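You operate a simulated robot arm through the tools that you are given. There is no shell and no other tool.

You run a simulated robot arm. Do the job below in one go: nothing can be reset, and whatever is moved stays where it is left.

Task
Set the rising belt's tension so that the sag dial shows 10 mm.
Fine: stop the belt and push the red stop before you adjust; then free it and run the belt again.

Only the result counts: the job must be done as asked and must still hold three seconds after the hand-in. Knocking over, shifting, dropping, spilling or breaking anything else fails it.

Robot
A 7-joint arm with a three-finger gripper, fixed in place. Base frame: the origin is on the floor under the middle of its stand, x ahead of it, y to its left, z up. Readings come in mm, degrees, newtons and seconds.
It reaches about 1342 mm from its shoulder. Its first joint turns from -166.0 to 166.0 degrees. Payload 2.69 kg.
The TCP is the grasp point between the finger pads, 30 mm short of the fingertips. In the tool frame z runs along the fingers and y along their closing line. The gripper opens to 128 mm; its body begins 117 mm behind the TCP.
Orientation is that of the tool frame in the base frame, as [roll, pitch, yaw] about the fixed x, y, z axes, in that order (R = Rz(yaw) Ry(pitch) Rx(roll)). With the fingers straight down and closing along the base's y, the tool's x points along the base's -x, its y along +y and its z along -z.

Tools
- The arm moves only by the tool send_rows. Its argument "steps" is a list of rows, each a list of 7 numbers: the shift along the base's x, y, z in mm, then the turn, a rotation vector about the base's x, y, z in degrees, then the gripper command, from -1 (shut) to 1 (fully open), values between in proportion. In form: [[tx, ty, tz, rx, ry, rz, claw], ...]. A call has 1 to 20 rows; each row is the pose to reach, as a shift and turn from the pose commanded when the call began. Rows are played at 5 a second. More than 50 mm and 8.6 degrees between two rows, or a gripper value outside its range, and nothing of the call is played. Where a pose cannot be reached the arm comes as near as it can. A force on the tool above 90 N (or 10 N above the force at the start of the call, whichever is more), or a blocked arm, ends the call early, and 0.2 s more pass. The fingers move at their own pace (about 127 mm/s each) and stop on an object; they squeeze with about 25 N. The grip force told is the motor's: it shows also when the fingers shut on nothing. Time passes only in rows, and 0.2 s behind the last, so rows that repeat a pose let the fingers close. The reply holds the time, the measured pose of the TCP, the force on the tool along the base axes, the opening and the grip force, in the units named above and with some noise, with the torque about the TCP (base axes, N m) and any sound that the robot's microphone picked up.
- Cameras (640 x 400 px; columns grow to the right, rows downward): "scene" is fixed at [51.2, -650.7, 1540.7]; the picture's right is [0.83, -0.56, 0.00], its down [-0.19, -0.28, -0.94] and it looks along [0.53, 0.78, -0.34] (base axes); focal length 335 px, centre (320, 200). "wrist" rides on the gripper at [58, 54, -131] in the tool frame; the picture's right is [-0.68, 0.74, 0.00], its down [-0.62, -0.57, -0.55] and it looks along [-0.40, -0.37, 0.84] (tool axes); focal length 234 px, centre (320, 200). There is no depth. A picture from a camera that has moved, and an enlarged one, comes with that camera's place and axes in the base frame and with its lens.
- camera(camera): a new picture of that camera. No time passes.
- raise_lower(by): moves the trunk up (or, below 0, down) by that many mm; the arm rides with it, the base frame stays. It gives what a move gives, with no picture.
- zoom(camera, box): a new picture of the part [left, top, right, bottom] of that camera's present view, enlarged. No time passes.
- finish_job(): hands the job in; it is judged then, once.

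Places have to be worked out from the pictures, the camera data and where the tool is seen. Open the gripper and draw the arm clear of the work before you hand the job in, unless the task says otherwise.

The tools are called as a command line: name --pt "numbers of a row" for each row, then --argument value for the rest, lists and objects as JSON in quotes. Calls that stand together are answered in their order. send_rows: Moves the arm, as the interface text tells. Its arguments: {"type":"object","properties":{"steps":{"type":"array","items":{"type":"array","items":{"type":"number"}}}},"required":["steps"]} The other tools are called the same way: raise_lower (by) moves the trunk up or down; camera (camera) takes a picture; zoom (camera, box) takes an enlarged picture of a part of a camera's view; finish_job () hands the job in.

At the start:

```text
time: 0.0
ee_pos: [578.9, 369.9, 1354.1]
ee_rot: [-180.0, 0.0, -180.0]
contact_force: [0.3, -0.5, -0.3]
wrist_torque: [0.0, 0.01, 0.01]
opening: 128.1
finger_force: 0.1
trunk travel left (down, up): [-150.0, 200.0]
```

scene: 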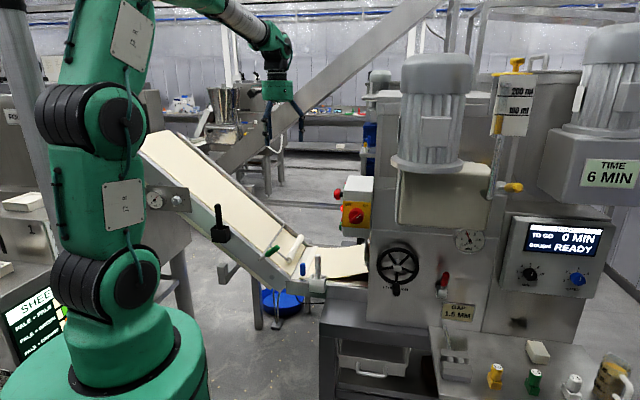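
wrist: 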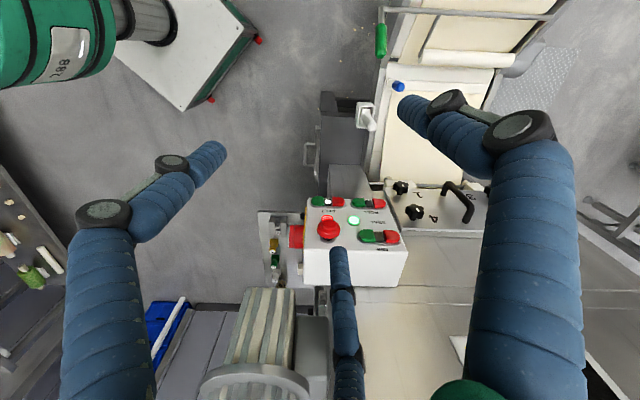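

I'll start by looking closely at the scene: there is a control box with red stop, a rising belt, a dial and knobs. I zoom into the parts.

zoom --camera "scene" --box '[130, 160, 290, 260]'

zoom --camera "scene" --box '[250, 160, 410, 260]'

zoom --camera "scene" --box '[240, 220, 400, 320]'

zoom --camera "wrist" --box '[250, 170, 410, 270]'

zoom --camera "wrist" --box '[340, 0, 580, 150]'

```text
4.00 times, centred on (210, 210) of scene
camera zoom: at [51.2, -650.7, 1540.7], right [0.83, -0.56, 0.0], down [-0.19, -0.28, -0.94], along [0.53, 0.78, -0.34], focal length 1342 px, centre (760, 160)
```

zoom: 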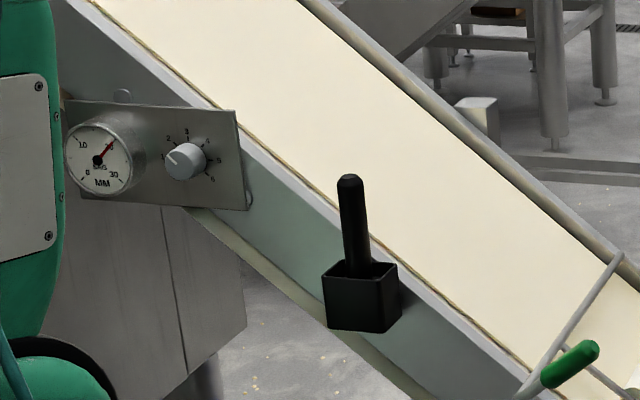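

```text
4.00 times, centred on (330, 210) of scene
camera zoom: at [51.2, -650.7, 1540.7], right [0.83, -0.56, 0.0], down [-0.19, -0.28, -0.94], along [0.53, 0.78, -0.34], focal length 1342 px, centre (280, 160)
```

zoom: 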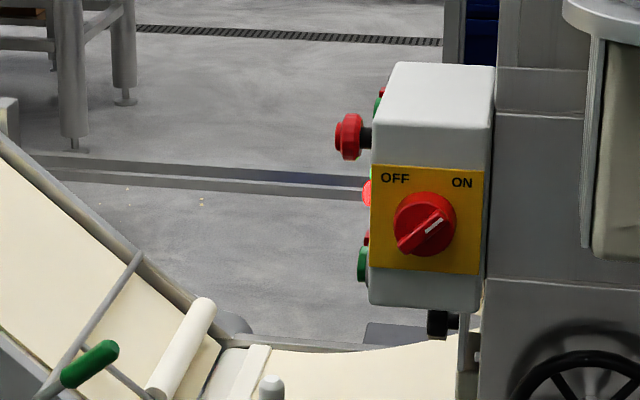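

```text
4.00 times, centred on (320, 270) of scene
camera zoom: at [51.2, -650.7, 1540.7], right [0.83, -0.56, 0.0], down [-0.19, -0.28, -0.94], along [0.53, 0.78, -0.34], focal length 1342 px, centre (320, -80)
```

zoom: 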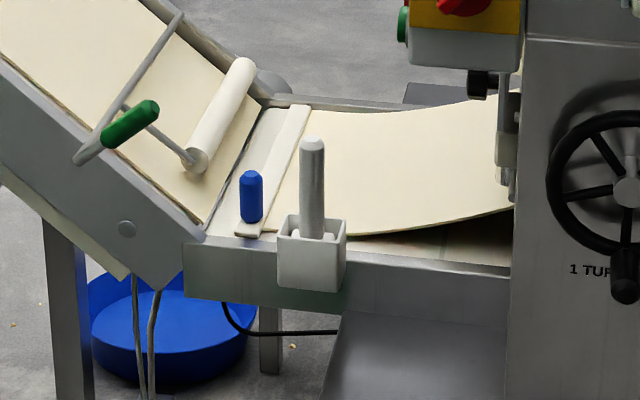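

```text
4.00 times, centred on (330, 220) of wrist
camera zoom: at [518.7, 422.4, 1483.6], right [0.68, 0.74, 0.0], down [0.62, -0.57, 0.55], along [0.4, -0.37, -0.84], focal length 937 px, centre (280, 120)
```

zoom: 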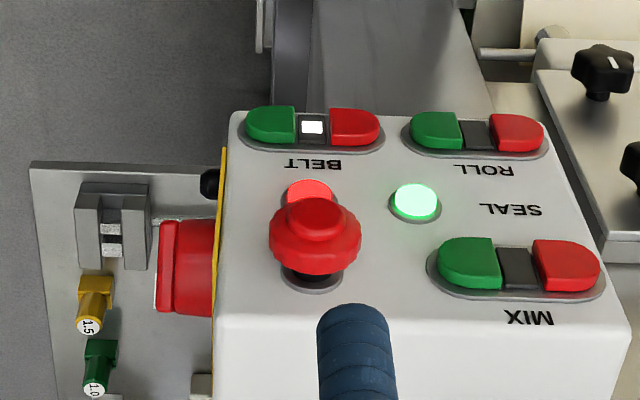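

```text
2.67 times, centred on (460, 75) of wrist
camera zoom: at [518.7, 422.4, 1483.6], right [0.68, 0.74, 0.0], down [0.62, -0.57, 0.55], along [0.4, -0.37, -0.84], focal length 624 px, centre (-53, 533)
```

zoom: 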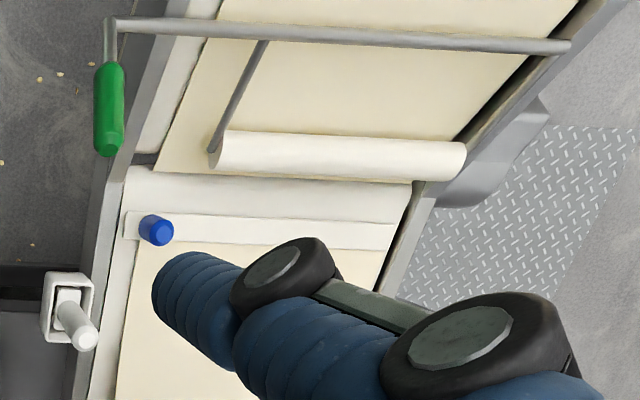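

The panel has BELT green/red pair, a red mushroom stop, and the sag dial sits beside a 1–6 knob on the rising belt's side. I zoom further on dial and knob.

zoom --camera "scene" --box '[142, 182, 194, 214]'

zoom --camera "scene" --box '[328, 170, 376, 200]'

zoom --camera "scene" --box '[360, 220, 520, 320]'

zoom --camera "scene" --box '[0, 180, 160, 380]'

zoom --camera "wrist" --box '[360, 150, 520, 250]'

```text
12.31 times, centred on (168, 198) of scene
camera zoom: at [51.2, -650.7, 1540.7], right [0.83, -0.56, 0.0], down [-0.19, -0.28, -0.94], along [0.53, 0.78, -0.34], focal length 4129 px, centre (2191, 225)
```

zoom: 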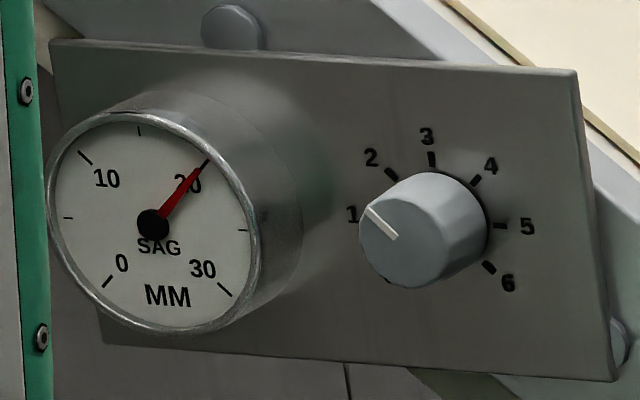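

```text
13.33 times, centred on (352, 185) of scene
camera zoom: at [51.2, -650.7, 1540.7], right [0.83, -0.56, 0.0], down [-0.19, -0.28, -0.94], along [0.53, 0.78, -0.34], focal length 4473 px, centre (-107, 400)
```

zoom: 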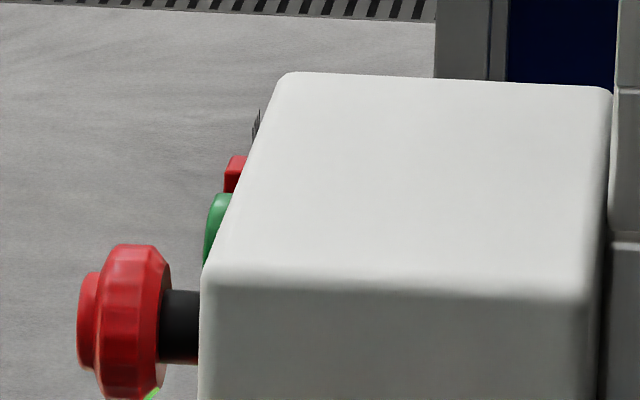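

```text
4.00 times, centred on (440, 270) of scene
camera zoom: at [51.2, -650.7, 1540.7], right [0.83, -0.56, 0.0], down [-0.19, -0.28, -0.94], along [0.53, 0.78, -0.34], focal length 1342 px, centre (-160, -80)
```

zoom: 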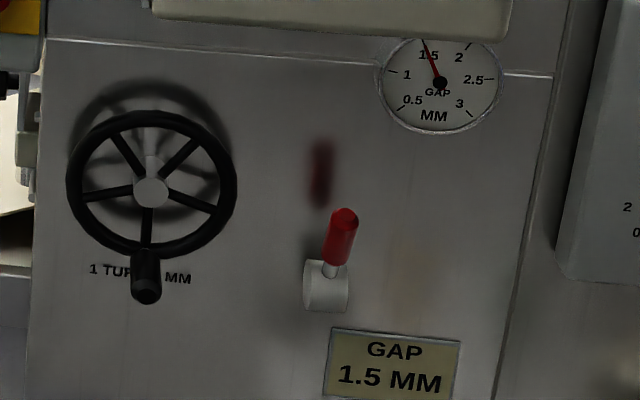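

```text
2.00 times, centred on (80, 280) of scene
camera zoom: at [51.2, -650.7, 1540.7], right [0.83, -0.56, 0.0], down [-0.19, -0.28, -0.94], along [0.53, 0.78, -0.34], focal length 671 px, centre (800, 40)
```

zoom: 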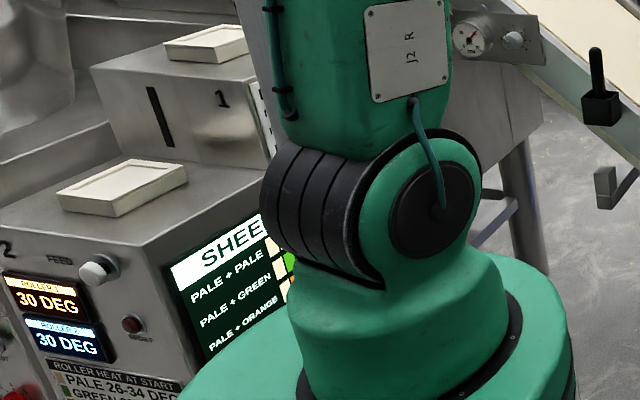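

```text
4.00 times, centred on (440, 200) of wrist
camera zoom: at [518.7, 422.4, 1483.6], right [0.68, 0.74, 0.0], down [0.62, -0.57, 0.55], along [0.4, -0.37, -0.84], focal length 937 px, centre (-160, 200)
```

zoom: 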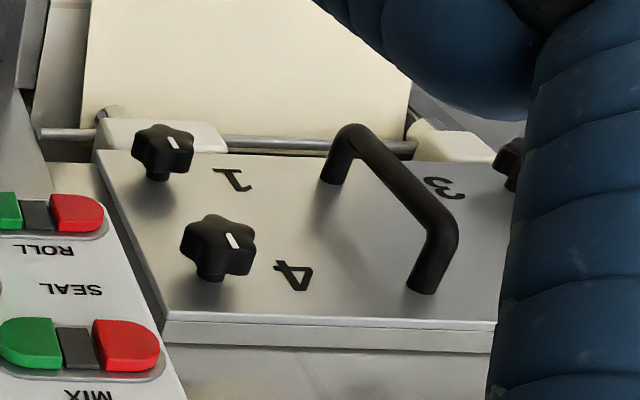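

The e-stop triangulates to about (733, 246, 1155) on a panel facing roughly (-0.74, 0.68, 0); the sag knob is around (298, 794, 1056) on a plate facing (-0.68, -0.74, 0). I shut the gripper in place to see how the fingers look when closed.

send_rows --pt "0 0 0 0 0 0 -1" --pt "0 0 0 0 0 0 -1" --pt "0 0 0 0 0 0 -1" --pt "0 0 0 0 0 0 -1"

camera --camera "wrist"

camera --camera "scene"

```text
time: 1.0
ee_pos: [578.6, 369.4, 1354.4]
ee_rot: [-179.9, 0.0, 179.9]
contact_force: [-0.1, 0.1, 0.4]
wrist_torque: [0.0, -0.01, -0.03]
opening: 2.4
finger_force: 24.6
trunk travel left (down, up): [-150.0, 200.0]
```

```text
taken
camera wrist: at [518.7, 422.4, 1483.6], right [0.68, 0.74, 0.0], down [0.62, -0.57, 0.55], along [0.4, -0.37, -0.84], focal length 234 px, centre (320, 200)
```

wrist: 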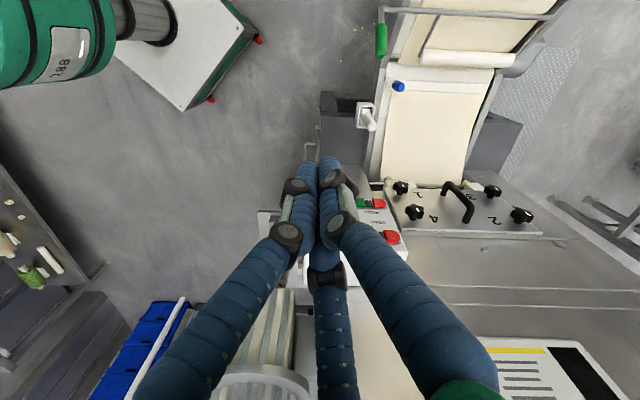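

```text
taken
```

scene: 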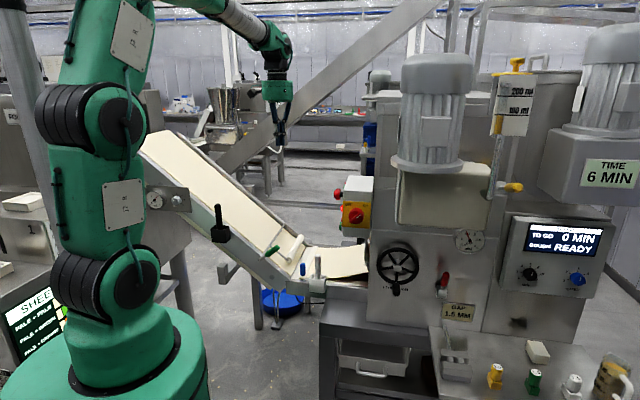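

When shut, the three fingers meet on the tool axis in a narrow cluster, which suits both pressing and three-jaw gripping. I now tilt the hand toward the panel in stages and drop to panel height for a close frontal view.

send_rows --pt "-5 6 -16 -5.07 -5.52 0 -1" --pt "-10 12 -32 -10.14 -11.04 0 -1" --pt "-15 18 -48 -15.21 -16.56 0 -1" --pt "-20 24 -64 -20.28 -22.08 0 -1" --pt "-25 30 -80 -25.35 -27.6 0 -1" --pt "-30 36 -96 -30.42 -33.12 0 -1" --pt "-35 42 -112 -35.49 -38.64 0 -1" --pt "-40 48 -128 -40.56 -44.16 0 -1"

camera --camera "wrist"

camera --camera "scene"

```text
time: 2.8
ee_pos: [540.5, 419.1, 1225.1]
ee_rot: [-130.4, 39.8, -161.0]
contact_force: [0.4, -0.5, 0.1]
wrist_torque: [0.01, -0.02, -0.01]
opening: 2.3
finger_force: 24.9
trunk travel left (down, up): [-150.0, 200.0]
```

```text
taken
camera wrist: at [425.1, 520.9, 1220.7], right [0.68, 0.74, 0.0], down [-0.04, 0.04, 1.0], along [0.74, -0.67, 0.06], focal length 234 px, centre (320, 200)
```

wrist: 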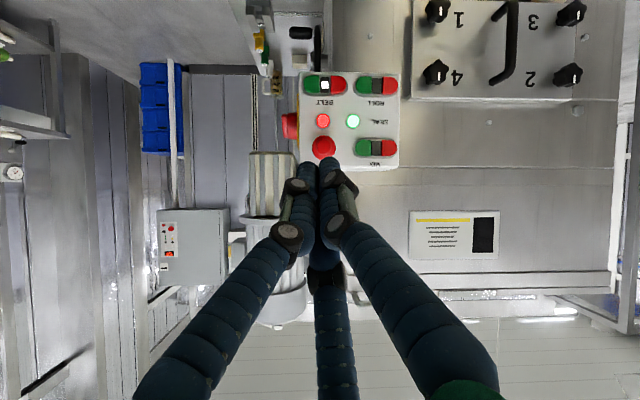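

```text
taken
```

scene: 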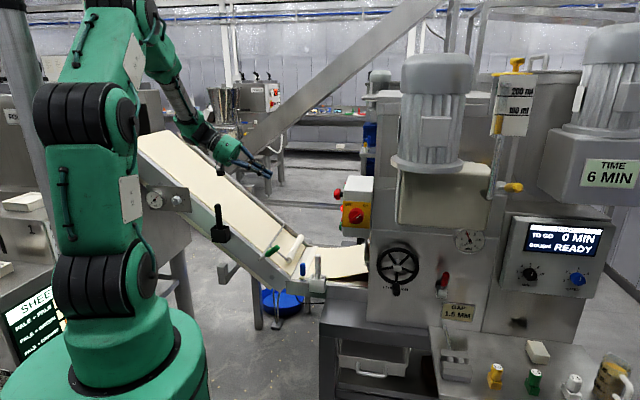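

The panel appears square-on now, confirming its normal of about (-0.74, 0.67, 0). I zoom into it to read labels and get positions.

zoom --camera "wrist" --box '[280, 60, 408, 180]'

zoom --camera "wrist" --box '[140, 190, 240, 290]'

zoom --camera "wrist" --box '[400, 200, 520, 270]'

zoom --camera "scene" --box '[130, 160, 290, 260]'

```text
3.33 times, centred on (344, 120) of wrist
camera zoom: at [425.1, 520.9, 1220.7], right [0.68, 0.74, 0.0], down [-0.04, 0.04, 1.0], along [0.74, -0.67, 0.06], focal length 781 px, centre (240, 467)
```

zoom: 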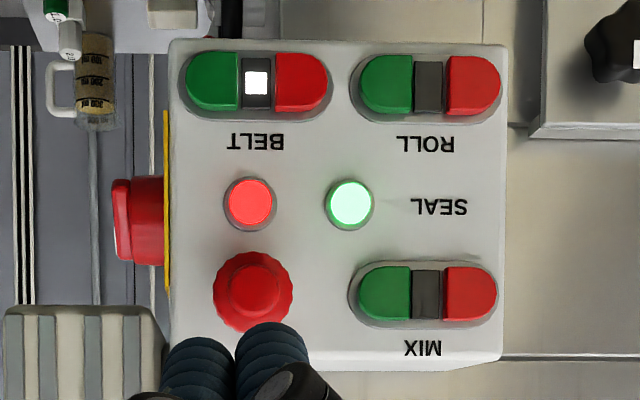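

```text
4.00 times, centred on (190, 240) of wrist
camera zoom: at [425.1, 520.9, 1220.7], right [0.68, 0.74, 0.0], down [-0.04, 0.04, 1.0], along [0.74, -0.67, 0.06], focal length 937 px, centre (840, 40)
```

zoom: 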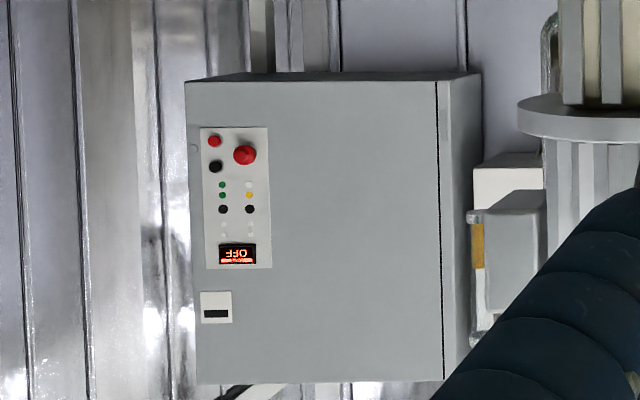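

```text
5.33 times, centred on (460, 235) of wrist
camera zoom: at [425.1, 520.9, 1220.7], right [0.68, 0.74, 0.0], down [-0.04, 0.04, 1.0], along [0.74, -0.67, 0.06], focal length 1249 px, centre (-427, 13)
```

zoom: 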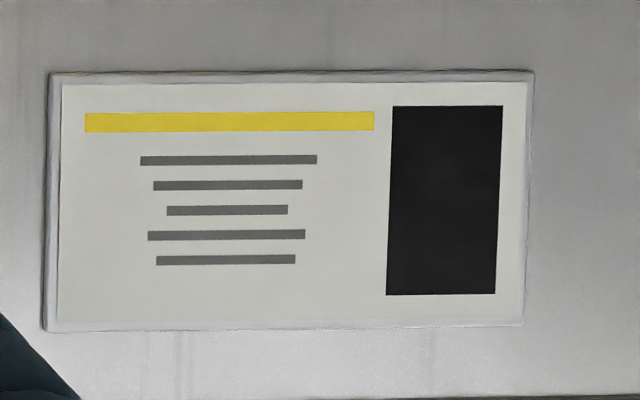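

```text
4.00 times, centred on (210, 210) of scene
camera zoom: at [51.2, -650.7, 1540.7], right [0.83, -0.56, 0.0], down [-0.19, -0.28, -0.94], along [0.53, 0.78, -0.34], focal length 1342 px, centre (760, 160)
```

zoom: 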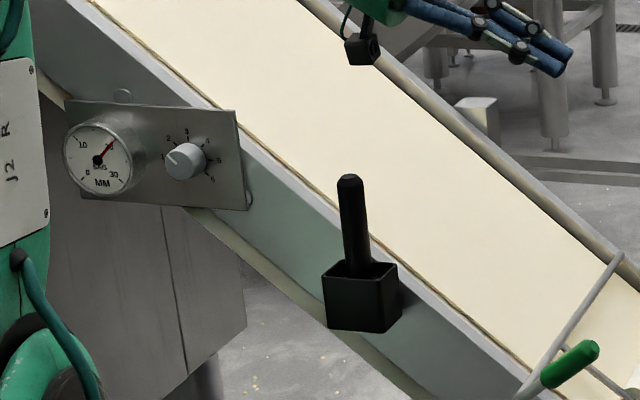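

BELT's red stop button lies at about (761, 258, 1041), its green at (728, 225, 1042), the mushroom at about (729, 252, 1155). I level the hand to point straight at the panel, 140 mm off the BELT red button.

send_rows --pt "16 -7.6 -30.8 -3.38 -3.68 0 -1" --pt "32 -15.3 -61.7 -6.76 -7.36 0 -1" --pt "48 -23 -92.5 -10.14 -11.04 0 -1" --pt "64 -30.6 -123.4 -13.52 -14.72 0 -1" --pt "80 -38.3 -154.2 -16.9 -18.4 0 -1" --pt "96.1 -45.9 -185.1 -20.28 -22.08 0 -1" --pt "96.1 -45.9 -185.1 -20.28 -22.08 0 -1"

camera --camera "wrist"

camera --camera "scene"

```text
time: 4.4
ee_pos: [634.3, 373.3, 1042.0]
ee_rot: [-90.0, 47.3, -132.5]
contact_force: [-0.3, 0.6, -1.0]
wrist_torque: [-0.03, -0.06, -0.05]
opening: 2.0
finger_force: 24.6
trunk travel left (down, up): [-150.0, 200.0]
```

```text
taken
camera wrist: at [535.7, 460.1, 961.1], right [0.68, 0.74, 0.0], down [-0.4, 0.37, 0.84], along [0.62, -0.57, 0.55], focal length 234 px, centre (320, 200)
```

wrist: 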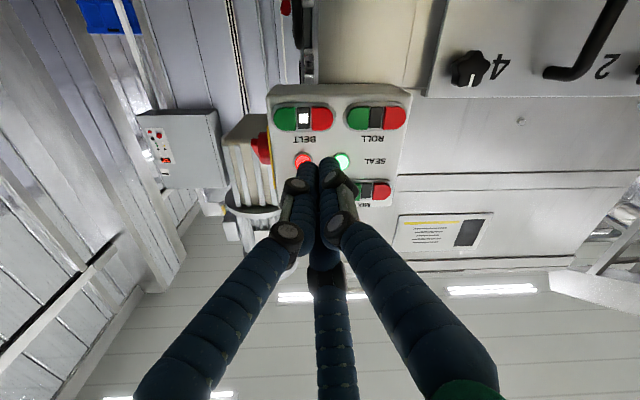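

```text
taken
```

scene: 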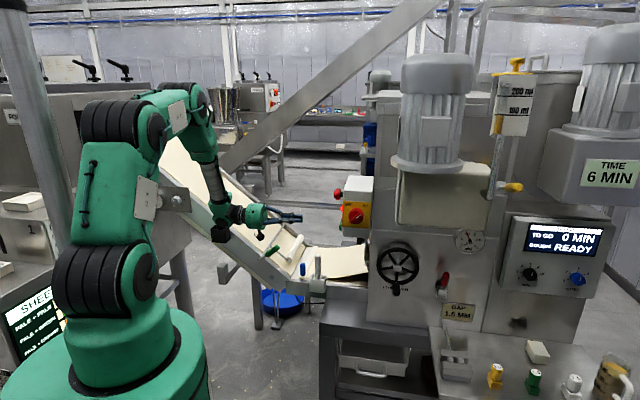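

The arm is in front of the conveyor; I check the clearance near the black handle and refine the button positions.

zoom --camera "scene" --box '[160, 160, 320, 260]'

zoom --camera "wrist" --box '[250, 70, 426, 220]'

```text
4.00 times, centred on (240, 210) of scene
camera zoom: at [51.2, -650.7, 1540.7], right [0.83, -0.56, 0.0], down [-0.19, -0.28, -0.94], along [0.53, 0.78, -0.34], focal length 1342 px, centre (640, 160)
```

zoom: 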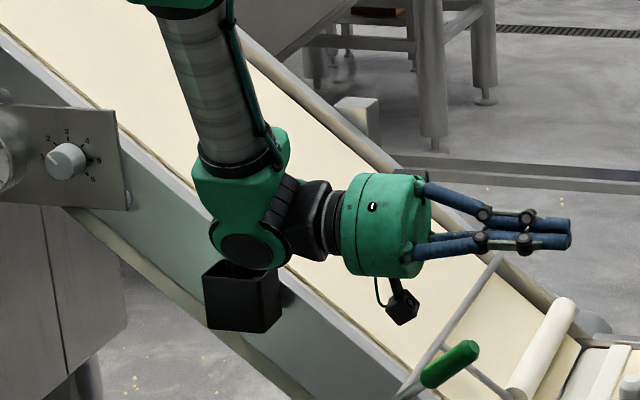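

```text
2.67 times, centred on (338, 145) of wrist
camera zoom: at [535.7, 460.1, 961.1], right [0.68, 0.74, 0.0], down [-0.4, 0.37, 0.84], along [0.62, -0.57, 0.55], focal length 624 px, centre (272, 347)
```

zoom: 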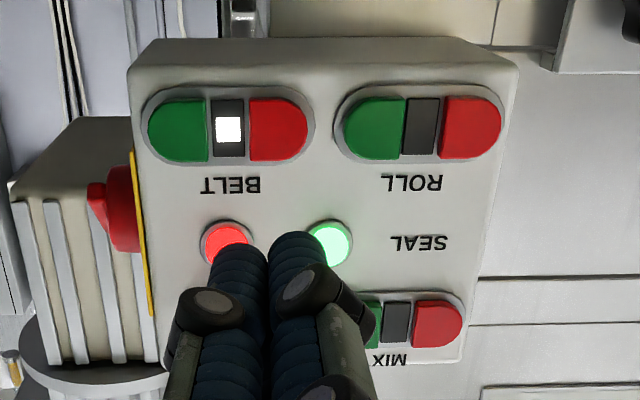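

Refined, BELT red sits near (764, 255, 1039), the fingertips still ~144 mm short of it. I advance 120 mm along the tool axis, then check again.

send_rows --pt "22.8 -19.6 -1 0 0 0 -1" --pt "44.9 -39.9 -1 0 0 0 -1" --pt "67 -60.1 -1 0 0 0 -1" --pt "89.1 -80.4 -1 0 0 0 -1" --pt "89.1 -80.4 -1 0 0 0 -1"

camera --camera "wrist"

zoom --camera "scene" --box '[200, 150, 400, 275]'

```text
time: 5.6
ee_pos: [723.1, 292.3, 1038.5]
ee_rot: [-90.1, 47.3, -132.6]
contact_force: [-0.4, -1.1, 0.1]
wrist_torque: [0.02, -0.01, 0.02]
opening: 2.2
finger_force: 25.1
trunk travel left (down, up): [-150.0, 200.0]
```

```text
taken
camera wrist: at [624.5, 379.6, 959.0], right [0.68, 0.74, 0.0], down [-0.4, 0.37, 0.84], along [0.62, -0.57, 0.55], focal length 234 px, centre (320, 200)
```

wrist: 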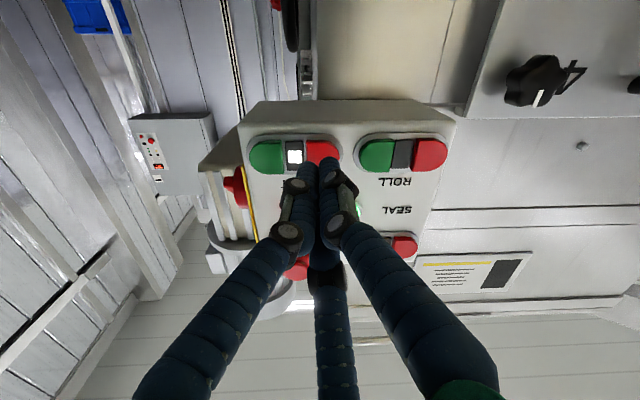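

```text
3.20 times, centred on (300, 212) of scene
camera zoom: at [51.2, -650.7, 1540.7], right [0.83, -0.56, 0.0], down [-0.19, -0.28, -0.94], along [0.53, 0.78, -0.34], focal length 1073 px, centre (384, 160)
```

zoom: 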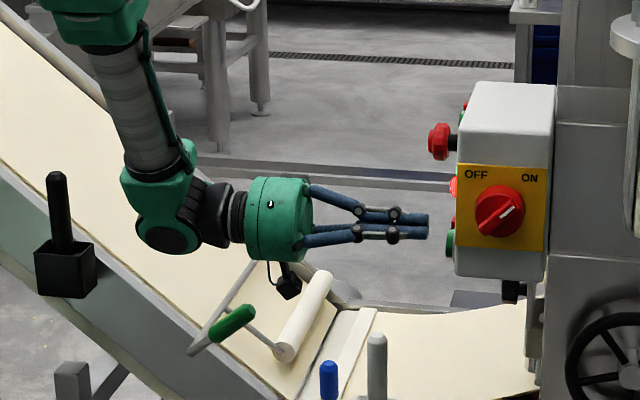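

Fingers are close to the BELT red button; I zoom to verify alignment.

zoom --camera "wrist" --box '[230, 110, 390, 210]'

zoom --camera "scene" --box '[310, 180, 374, 230]'

```text
4.00 times, centred on (310, 160) of wrist
camera zoom: at [624.5, 379.6, 959.0], right [0.68, 0.74, 0.0], down [-0.4, 0.37, 0.84], along [0.62, -0.57, 0.55], focal length 937 px, centre (360, 360)
```

zoom: 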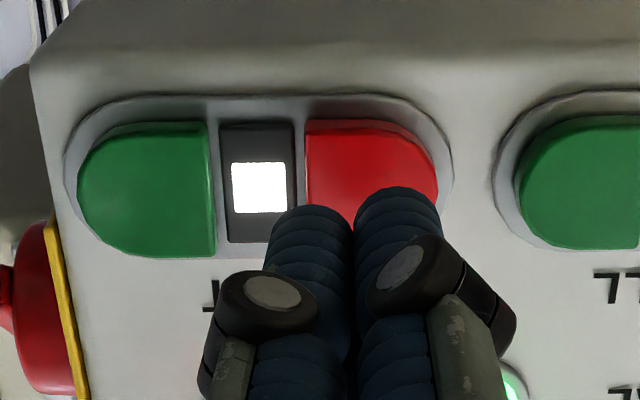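

```text
8.00 times, centred on (342, 205) of scene
camera zoom: at [51.2, -650.7, 1540.7], right [0.83, -0.56, 0.0], down [-0.19, -0.28, -0.94], along [0.53, 0.78, -0.34], focal length 2684 px, centre (144, 160)
```

zoom: 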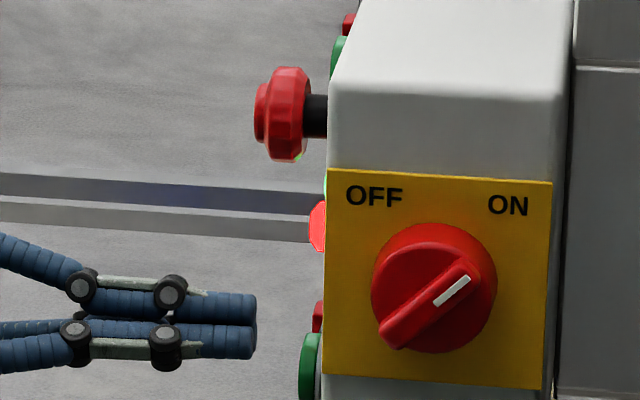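

Alignment is good and the scene view shows about 24 mm gap to the red button. I creep forward in small steps to make contact.

send_rows --pt "7.4 -6.8 0 0 0 0 -1" --pt "13.3 -12.2 0 0 0 0 -1" --pt "15.5 -14.2 0 0 0 0 -1" --pt "17.7 -16.2 0 0 0 0 -1" --pt "17.7 -16.2 0 0 0 0 -1"

zoom --camera "scene" --box '[310, 180, 374, 230]'

zoom --camera "wrist" --box '[230, 110, 390, 210]'

```text
time: 6.8
ee_pos: [741.8, 276.1, 1038.9]
ee_rot: [-90.1, 47.4, -132.6]
contact_force: [0.3, -0.3, 0.5]
wrist_torque: [-0.03, -0.02, 0.03]
opening: 2.1
finger_force: 25.0
trunk travel left (down, up): [-150.0, 200.0]
```

```text
8.00 times, centred on (342, 205) of scene
camera zoom: at [51.2, -650.7, 1540.7], right [0.83, -0.56, 0.0], down [-0.19, -0.28, -0.94], along [0.53, 0.78, -0.34], focal length 2684 px, centre (144, 160)
```

zoom: 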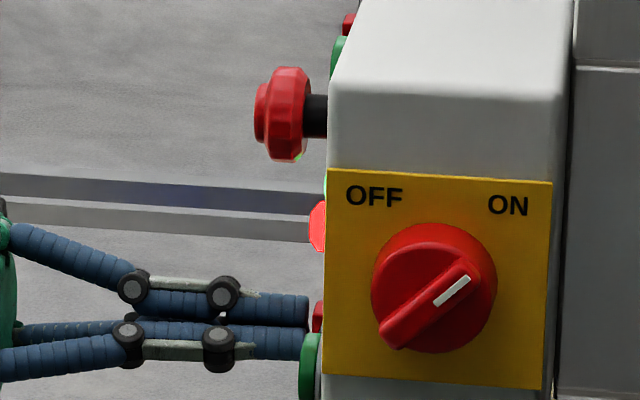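

```text
4.00 times, centred on (310, 160) of wrist
camera zoom: at [643.7, 364.2, 959.2], right [0.68, 0.74, 0.0], down [-0.4, 0.37, 0.84], along [0.62, -0.57, 0.55], focal length 937 px, centre (360, 360)
```

zoom: 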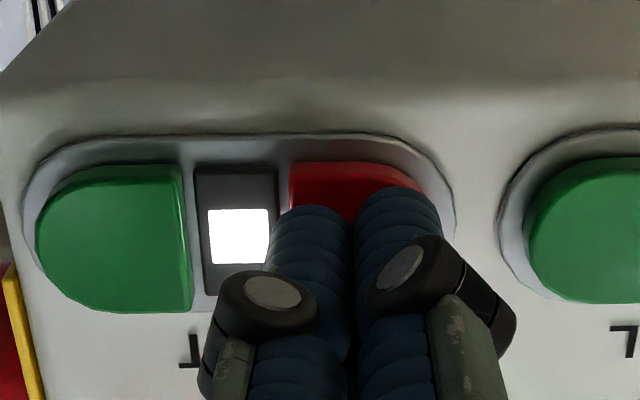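

Tips are just about touching the red button with no force yet. I press on in 2 mm steps.

send_rows --pt "1.5 -1.4 0 0 0 0 -1" --pt "2.9 -2.7 0 0 0 0 -1" --pt "4.4 -4.1 0 0 0 0 -1" --pt "5.9 -5.4 0 0 0 0 -1"

zoom --camera "wrist" --box '[230, 110, 390, 210]'

```text
time: 7.8
ee_pos: [747.1, 272.1, 1038.4]
ee_rot: [-90.0, 47.4, -132.6]
contact_force: [-10.7, 5.1, -0.5]
wrist_torque: [0.04, 0.06, -0.3]
opening: 2.2
finger_force: 24.6
trunk travel left (down, up): [-150.0, 200.0]
heard: click
```

```text
4.00 times, centred on (310, 160) of wrist
camera zoom: at [649.4, 358.9, 959.1], right [0.68, 0.74, 0.0], down [-0.4, 0.37, 0.84], along [0.62, -0.57, 0.55], focal length 937 px, centre (360, 360)
```

zoom: 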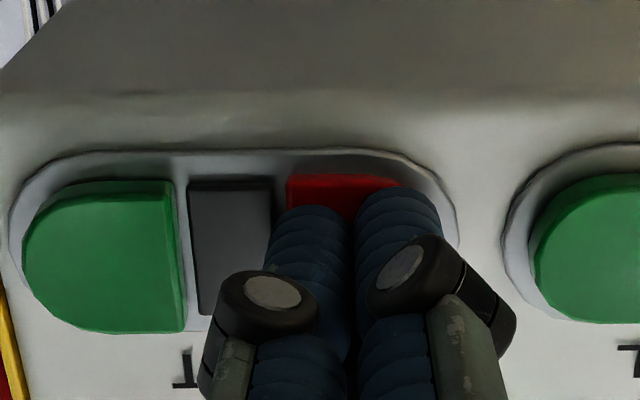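

The lamp went out with a click: the belt is stopped. I back off 80 mm and move in front of the red mushroom (lat +678, z ≈1154).

send_rows --pt "-15 13.5 0 0 0 0 -1" --pt "-37 34 0 0 0 0 -1" --pt "-59 54.1 0 0 0 0 -1" --pt "-64.9 47.7 38 0 0 0 -1" --pt "-70.7 41.3 76 0 0 0 -1" --pt "-76.6 34.9 114.5 0 0 0 -1" --pt "-60 19.7 114.5 0 0 0 -1" --pt "-54.5 14.6 114.5 0 0 0 -1" --pt "-54.5 14.6 114.5 0 0 0 -1"

zoom --camera "wrist" --box '[230, 110, 390, 210]'

zoom --camera "scene" --box '[310, 180, 374, 230]'

```text
time: 9.8
ee_pos: [693.6, 284.3, 1152.4]
ee_rot: [-90.1, 47.4, -132.6]
contact_force: [-1.0, 0.4, -0.7]
wrist_torque: [0.01, -0.01, -0.05]
opening: 1.9
finger_force: 25.3
trunk travel left (down, up): [-150.0, 200.0]
```

```text
4.00 times, centred on (310, 160) of wrist
camera zoom: at [596.3, 371.9, 1072.7], right [0.68, 0.74, 0.0], down [-0.4, 0.37, 0.84], along [0.62, -0.57, 0.55], focal length 937 px, centre (360, 360)
```

zoom: 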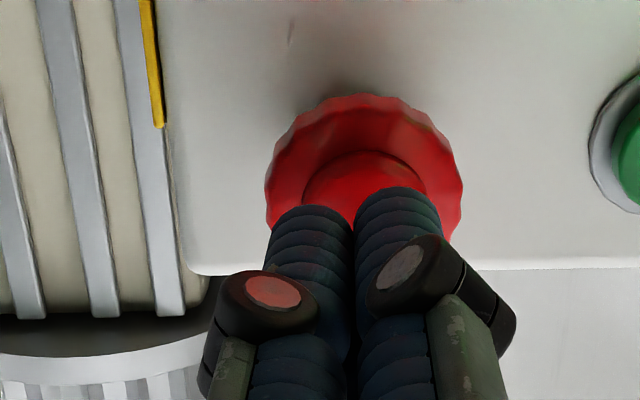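

```text
8.00 times, centred on (342, 205) of scene
camera zoom: at [51.2, -650.7, 1540.7], right [0.83, -0.56, 0.0], down [-0.19, -0.28, -0.94], along [0.53, 0.78, -0.34], focal length 2684 px, centre (144, 160)
```

zoom: 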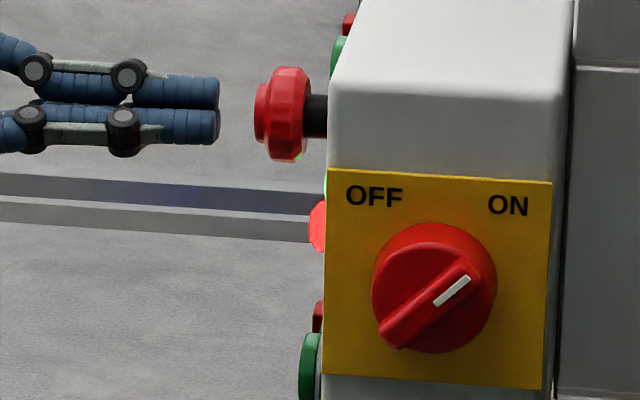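

Well centred on the mushroom with about 15 mm gap. I advance and push it in with small steps.

send_rows --pt "5.2 -4.7 0 0 0 0 -1" --pt "9.6 -8.8 0 0 0 0 -1" --pt "11.8 -10.8 0 0 0 0 -1" --pt "13.3 -12.2 0 0 0 0 -1" --pt "14.7 -13.5 0 0 0 0 -1" --pt "16.2 -14.9 0 0 0 0 -1"

zoom --camera "scene" --box '[310, 180, 374, 230]'

```text
time: 11.2
ee_pos: [708.5, 270.4, 1155.7]
ee_rot: [-90.0, 47.4, -132.7]
contact_force: [-1.4, 2.7, 0.7]
wrist_torque: [0.01, 0.0, 0.0]
opening: 2.2
finger_force: 25.0
trunk travel left (down, up): [-150.0, 200.0]
```

```text
8.00 times, centred on (342, 205) of scene
camera zoom: at [51.2, -650.7, 1540.7], right [0.83, -0.56, 0.0], down [-0.19, -0.28, -0.94], along [0.53, 0.78, -0.34], focal length 2684 px, centre (144, 160)
```

zoom: 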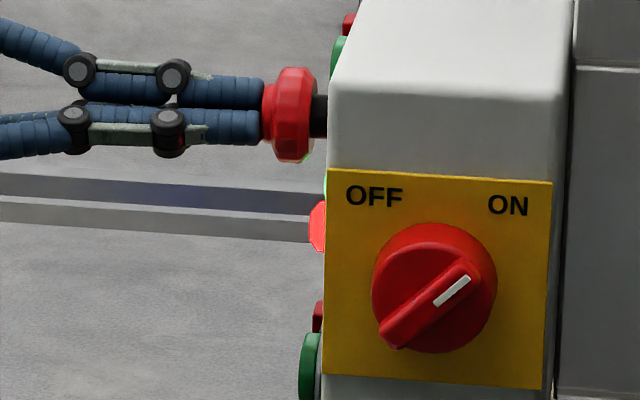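

The mushroom has begun to move in (about 3 mm). I keep pushing in 1.5–2 mm steps until it latches.

send_rows --pt "1.5 -1.4 0 0 0 0 -1" --pt "2.9 -2.7 0 0 0 0 -1" --pt "4.4 -4.1 0 0 0 0 -1" --pt "5.9 -5.4 0 0 0 0 -1"

zoom --camera "scene" --box '[310, 180, 374, 230]'

```text
time: 12.2
ee_pos: [712.3, 266.8, 1153.4]
ee_rot: [-90.0, 47.5, -132.5]
contact_force: [-31.6, 19.5, -2.7]
wrist_torque: [0.12, -0.09, -0.5]
opening: 2.0
finger_force: 24.4
trunk travel left (down, up): [-150.0, 200.0]
heard: click
```

```text
8.00 times, centred on (342, 205) of scene
camera zoom: at [51.2, -650.7, 1540.7], right [0.83, -0.56, 0.0], down [-0.19, -0.28, -0.94], along [0.53, 0.78, -0.34], focal length 2684 px, centre (144, 160)
```

zoom: 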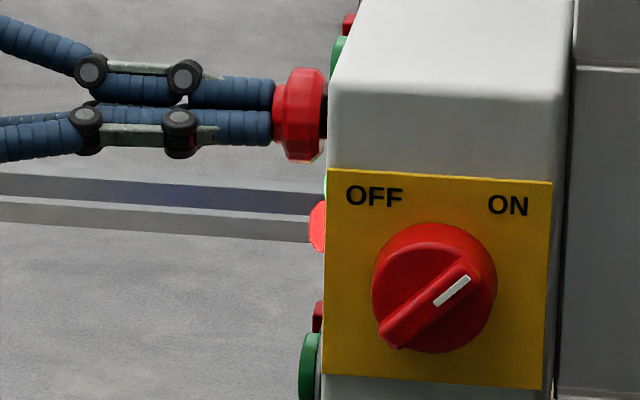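

A click with the mushroom fully in. I back off 90 mm and check that it stays latched.

send_rows --pt "-7.4 6.8 0 0 0 0 -1" --pt "-29.5 27 0 0 0 0 -1" --pt "-51.6 47.3 0 0 0 0 -1" --pt "-73.7 67.6 0 0 0 0 -1" --pt "-73.7 67.6 0 0 0 0 -1"

zoom --camera "scene" --box '[310, 180, 374, 230]'

camera --camera "wrist"

zoom --camera "wrist" --box '[230, 70, 422, 190]'

```text
time: 13.4
ee_pos: [638.3, 332.2, 1154.4]
ee_rot: [-90.0, 47.3, -132.6]
contact_force: [0.3, 0.1, 0.2]
wrist_torque: [-0.02, 0.01, -0.01]
opening: 2.4
finger_force: 25.2
trunk travel left (down, up): [-150.0, 200.0]
```

```text
8.00 times, centred on (342, 205) of scene
camera zoom: at [51.2, -650.7, 1540.7], right [0.83, -0.56, 0.0], down [-0.19, -0.28, -0.94], along [0.53, 0.78, -0.34], focal length 2684 px, centre (144, 160)
```

zoom: 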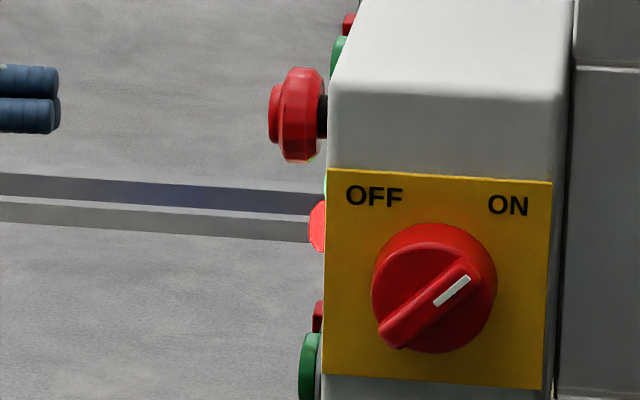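

```text
taken
camera wrist: at [541.4, 419.4, 1074.9], right [0.68, 0.74, 0.0], down [-0.4, 0.37, 0.84], along [0.62, -0.57, 0.55], focal length 234 px, centre (320, 200)
```

wrist: 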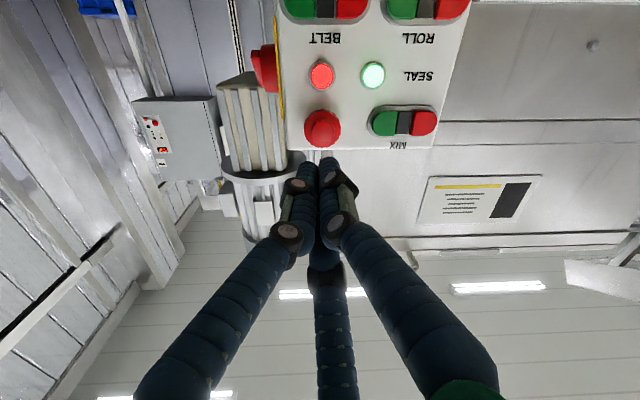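

```text
3.33 times, centred on (326, 130) of wrist
camera zoom: at [541.4, 419.4, 1074.9], right [0.68, 0.74, 0.0], down [-0.4, 0.37, 0.84], along [0.62, -0.57, 0.55], focal length 781 px, centre (300, 433)
```

zoom: 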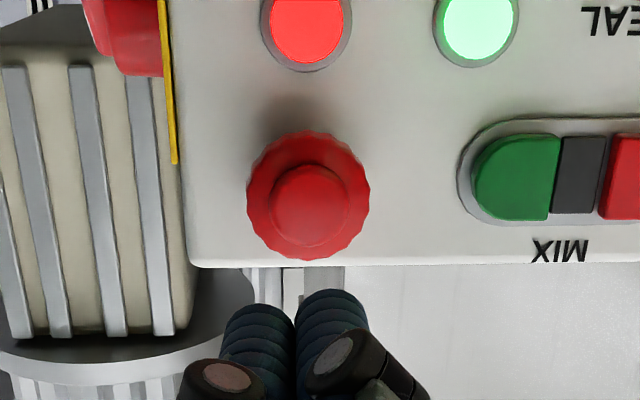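

The mushroom stays in: it is latched. Next I raise and tilt the hand back a little, then swing toward the sag dial plate.

send_rows --pt "-5 2.5 25 5.07 5.53 0 -1" --pt "-10 5 50 10.14 11.05 0 -1" --pt "-15 7.5 75 15.21 16.58 0 -1" --pt "-20 10 100 20.28 22.1 0 -1"

camera --camera "scene"

```text
time: 14.4
ee_pos: [619.0, 341.6, 1255.0]
ee_rot: [-130.6, 39.5, -161.1]
contact_force: [-0.4, 0.4, 0.1]
wrist_torque: [-0.05, -0.03, -0.02]
opening: 2.3
finger_force: 24.8
trunk travel left (down, up): [-150.0, 200.0]
```

```text
taken
```

scene: 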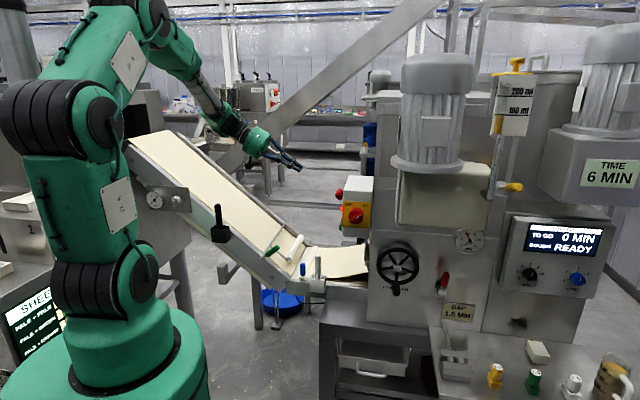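

Clear so far. I start the swing to the left in an arc at about 1250 mm height, half of it first.

send_rows --pt "-20.4 37.8 -2 0 0 6.43 -1" --pt "-42.8 74.6 -4 0 0 12.86 -1" --pt "-67.4 110.2 -6 0 0 19.29 -1" --pt "-94.3 144.4 -8 0 0 25.72 -1" --pt "-123.2 176.9 -10 0 0 32.15 -1" --pt "-154.2 207.6 -12 0 0 38.58 -1" --pt "-187.1 236.6 -14 0 0 45 -1"

camera --camera "scene"

camera --camera "wrist"

```text
time: 16.0
ee_pos: [431.2, 578.0, 1241.9]
ee_rot: [-130.5, 39.6, -116.1]
contact_force: [0.7, -0.1, 0.4]
wrist_torque: [0.0, 0.01, -0.02]
opening: 2.2
finger_force: 24.8
trunk travel left (down, up): [-150.0, 200.0]
```

```text
taken
```

scene: 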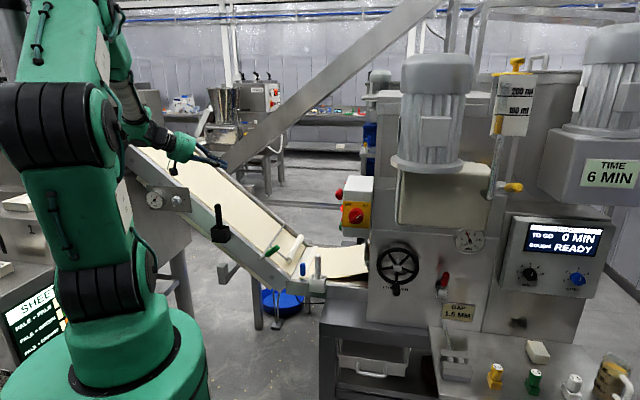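

```text
taken
camera wrist: at [277.7, 570.7, 1236.5], right [-0.04, 1.0, 0.0], down [-0.06, 0.0, 1.0], along [1.0, 0.04, 0.06], focal length 234 px, centre (320, 200)
```

wrist: 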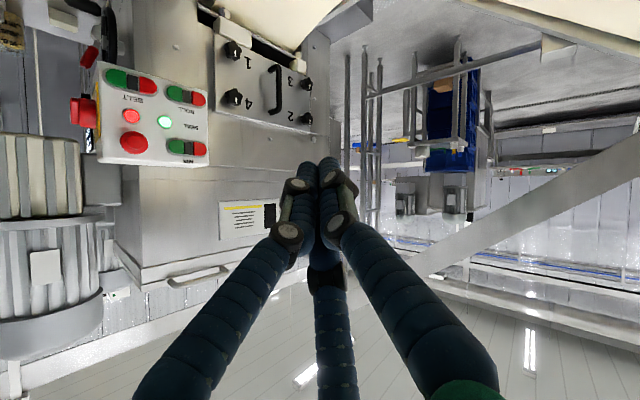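

Still clear; I complete the swing so the hand faces the dial plate.

send_rows --pt "-34.7 27 -3 0 0 6.43 -1" --pt "-71 51.8 -6 0 0 12.86 -1" --pt "-108.9 74.5 -9 0 0 19.29 -1" --pt "-148.2 95 -12 0 0 25.72 -1" --pt "-188.8 113 -15 0 0 32.15 -1" --pt "-230.6 128.6 -18 0 0 38.58 -1" --pt "-273.5 141.7 -21 0 0 45 -1" --pt "-273.5 141.7 -21 0 0 45 -1"

camera --camera "scene"

camera --camera "wrist"

```text
time: 17.8
ee_pos: [256.7, 704.0, 1254.8]
ee_rot: [-129.4, 42.3, -78.3]
contact_force: [-0.3, -0.4, -0.8]
wrist_torque: [-0.01, -0.04, -0.07]
opening: 2.4
finger_force: 24.8
trunk travel left (down, up): [-150.0, 200.0]
stopped in row 8: the arm was blocked; the commanded pose is now the measured one
```

```text
taken
```

scene: 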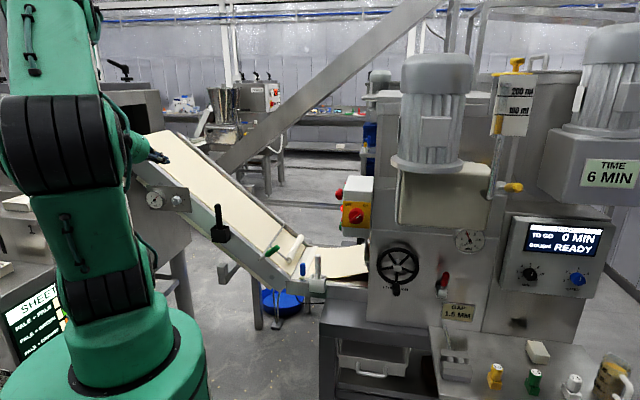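

```text
taken
camera wrist: at [137.7, 606.1, 1246.2], right [-0.64, 0.77, 0.04], down [-0.05, -0.09, 1.0], along [0.77, 0.63, 0.09], focal length 234 px, centre (320, 200)
```

wrist: 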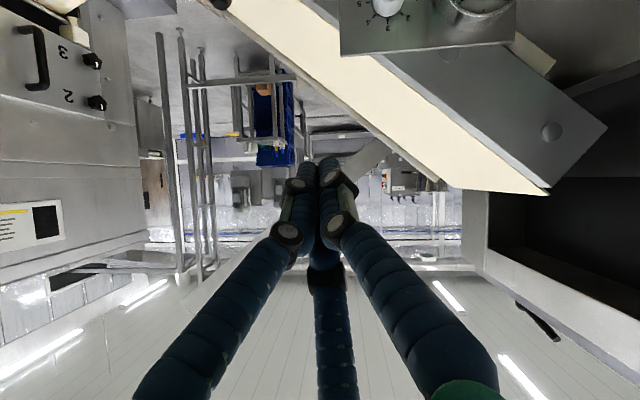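

The arm reports being blocked near the end of the swing. I look at the scene closely to see whether it is touching something or just at a joint limit.

zoom --camera "scene" --box '[0, 0, 240, 150]'

zoom --camera "scene" --box '[60, 100, 220, 220]'

zoom --camera "wrist" --box '[320, 0, 640, 200]'

```text
2.67 times, centred on (120, 75) of scene
camera zoom: at [51.2, -650.7, 1540.7], right [0.83, -0.56, 0.0], down [-0.19, -0.28, -0.94], along [0.53, 0.78, -0.34], focal length 894 px, centre (853, 533)
```

zoom: 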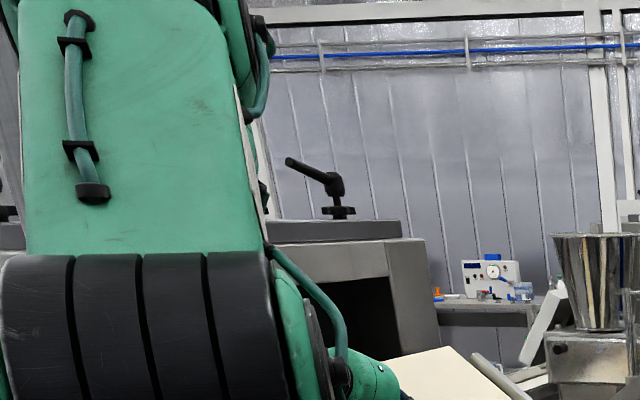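

```text
3.33 times, centred on (140, 160) of scene
camera zoom: at [51.2, -650.7, 1540.7], right [0.83, -0.56, 0.0], down [-0.19, -0.28, -0.94], along [0.53, 0.78, -0.34], focal length 1118 px, centre (920, 333)
```

zoom: 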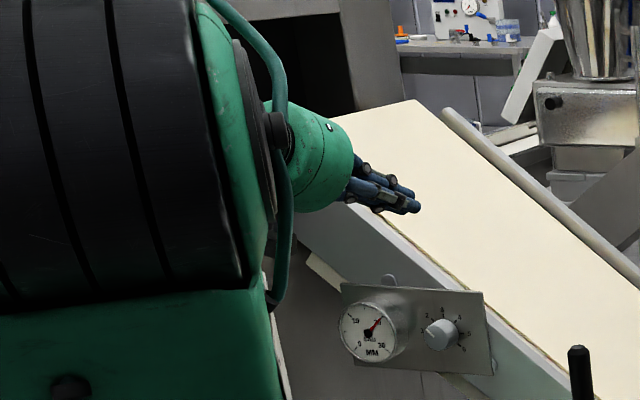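

```text
2.00 times, centred on (480, 100) of wrist
camera zoom: at [137.7, 606.1, 1246.2], right [-0.64, 0.77, 0.04], down [-0.05, -0.09, 1.0], along [0.77, 0.63, 0.09], focal length 468 px, centre (0, 400)
```

zoom: 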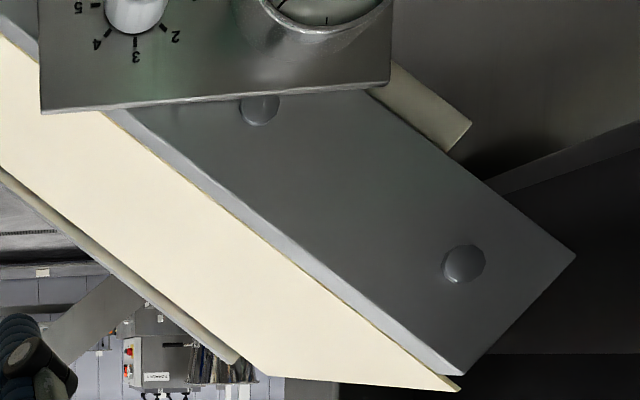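

The knob triangulates at (318, 873, 1032) on the plate, so further out than I thought; the arm was just too folded (no contact force). I raise the trunk 150 mm to give the arm more room.

raise_lower --by 150

camera --camera "scene"

camera --camera "wrist"

```text
time: 19.6
ee_pos: [257.2, 705.6, 1406.4]
ee_rot: [-129.4, 42.4, -78.1]
contact_force: [0.0, 0.1, 0.4]
wrist_torque: [-0.03, 0.01, 0.01]
opening: 2.4
finger_force: 25.2
trunk travel left (down, up): [-300.0, 50.0]
```

```text
taken
```

scene: 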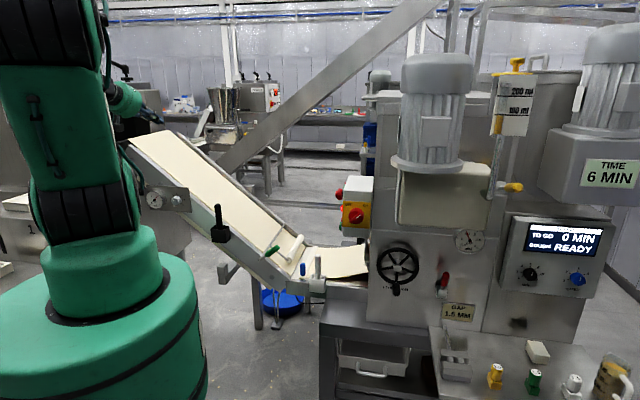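

```text
taken
camera wrist: at [137.8, 606.4, 1396.6], right [-0.64, 0.77, 0.04], down [-0.05, -0.09, 1.0], along [0.77, 0.63, 0.09], focal length 234 px, centre (320, 200)
```

wrist: 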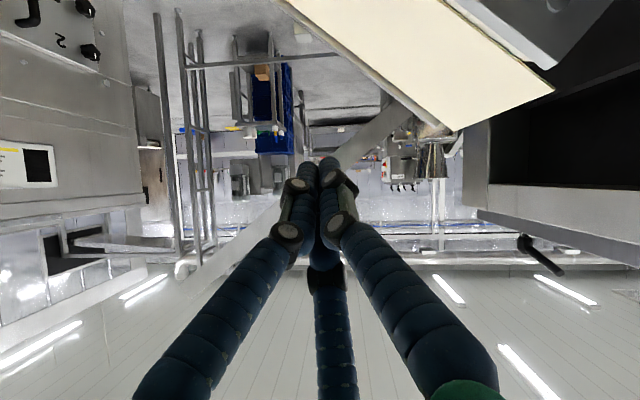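

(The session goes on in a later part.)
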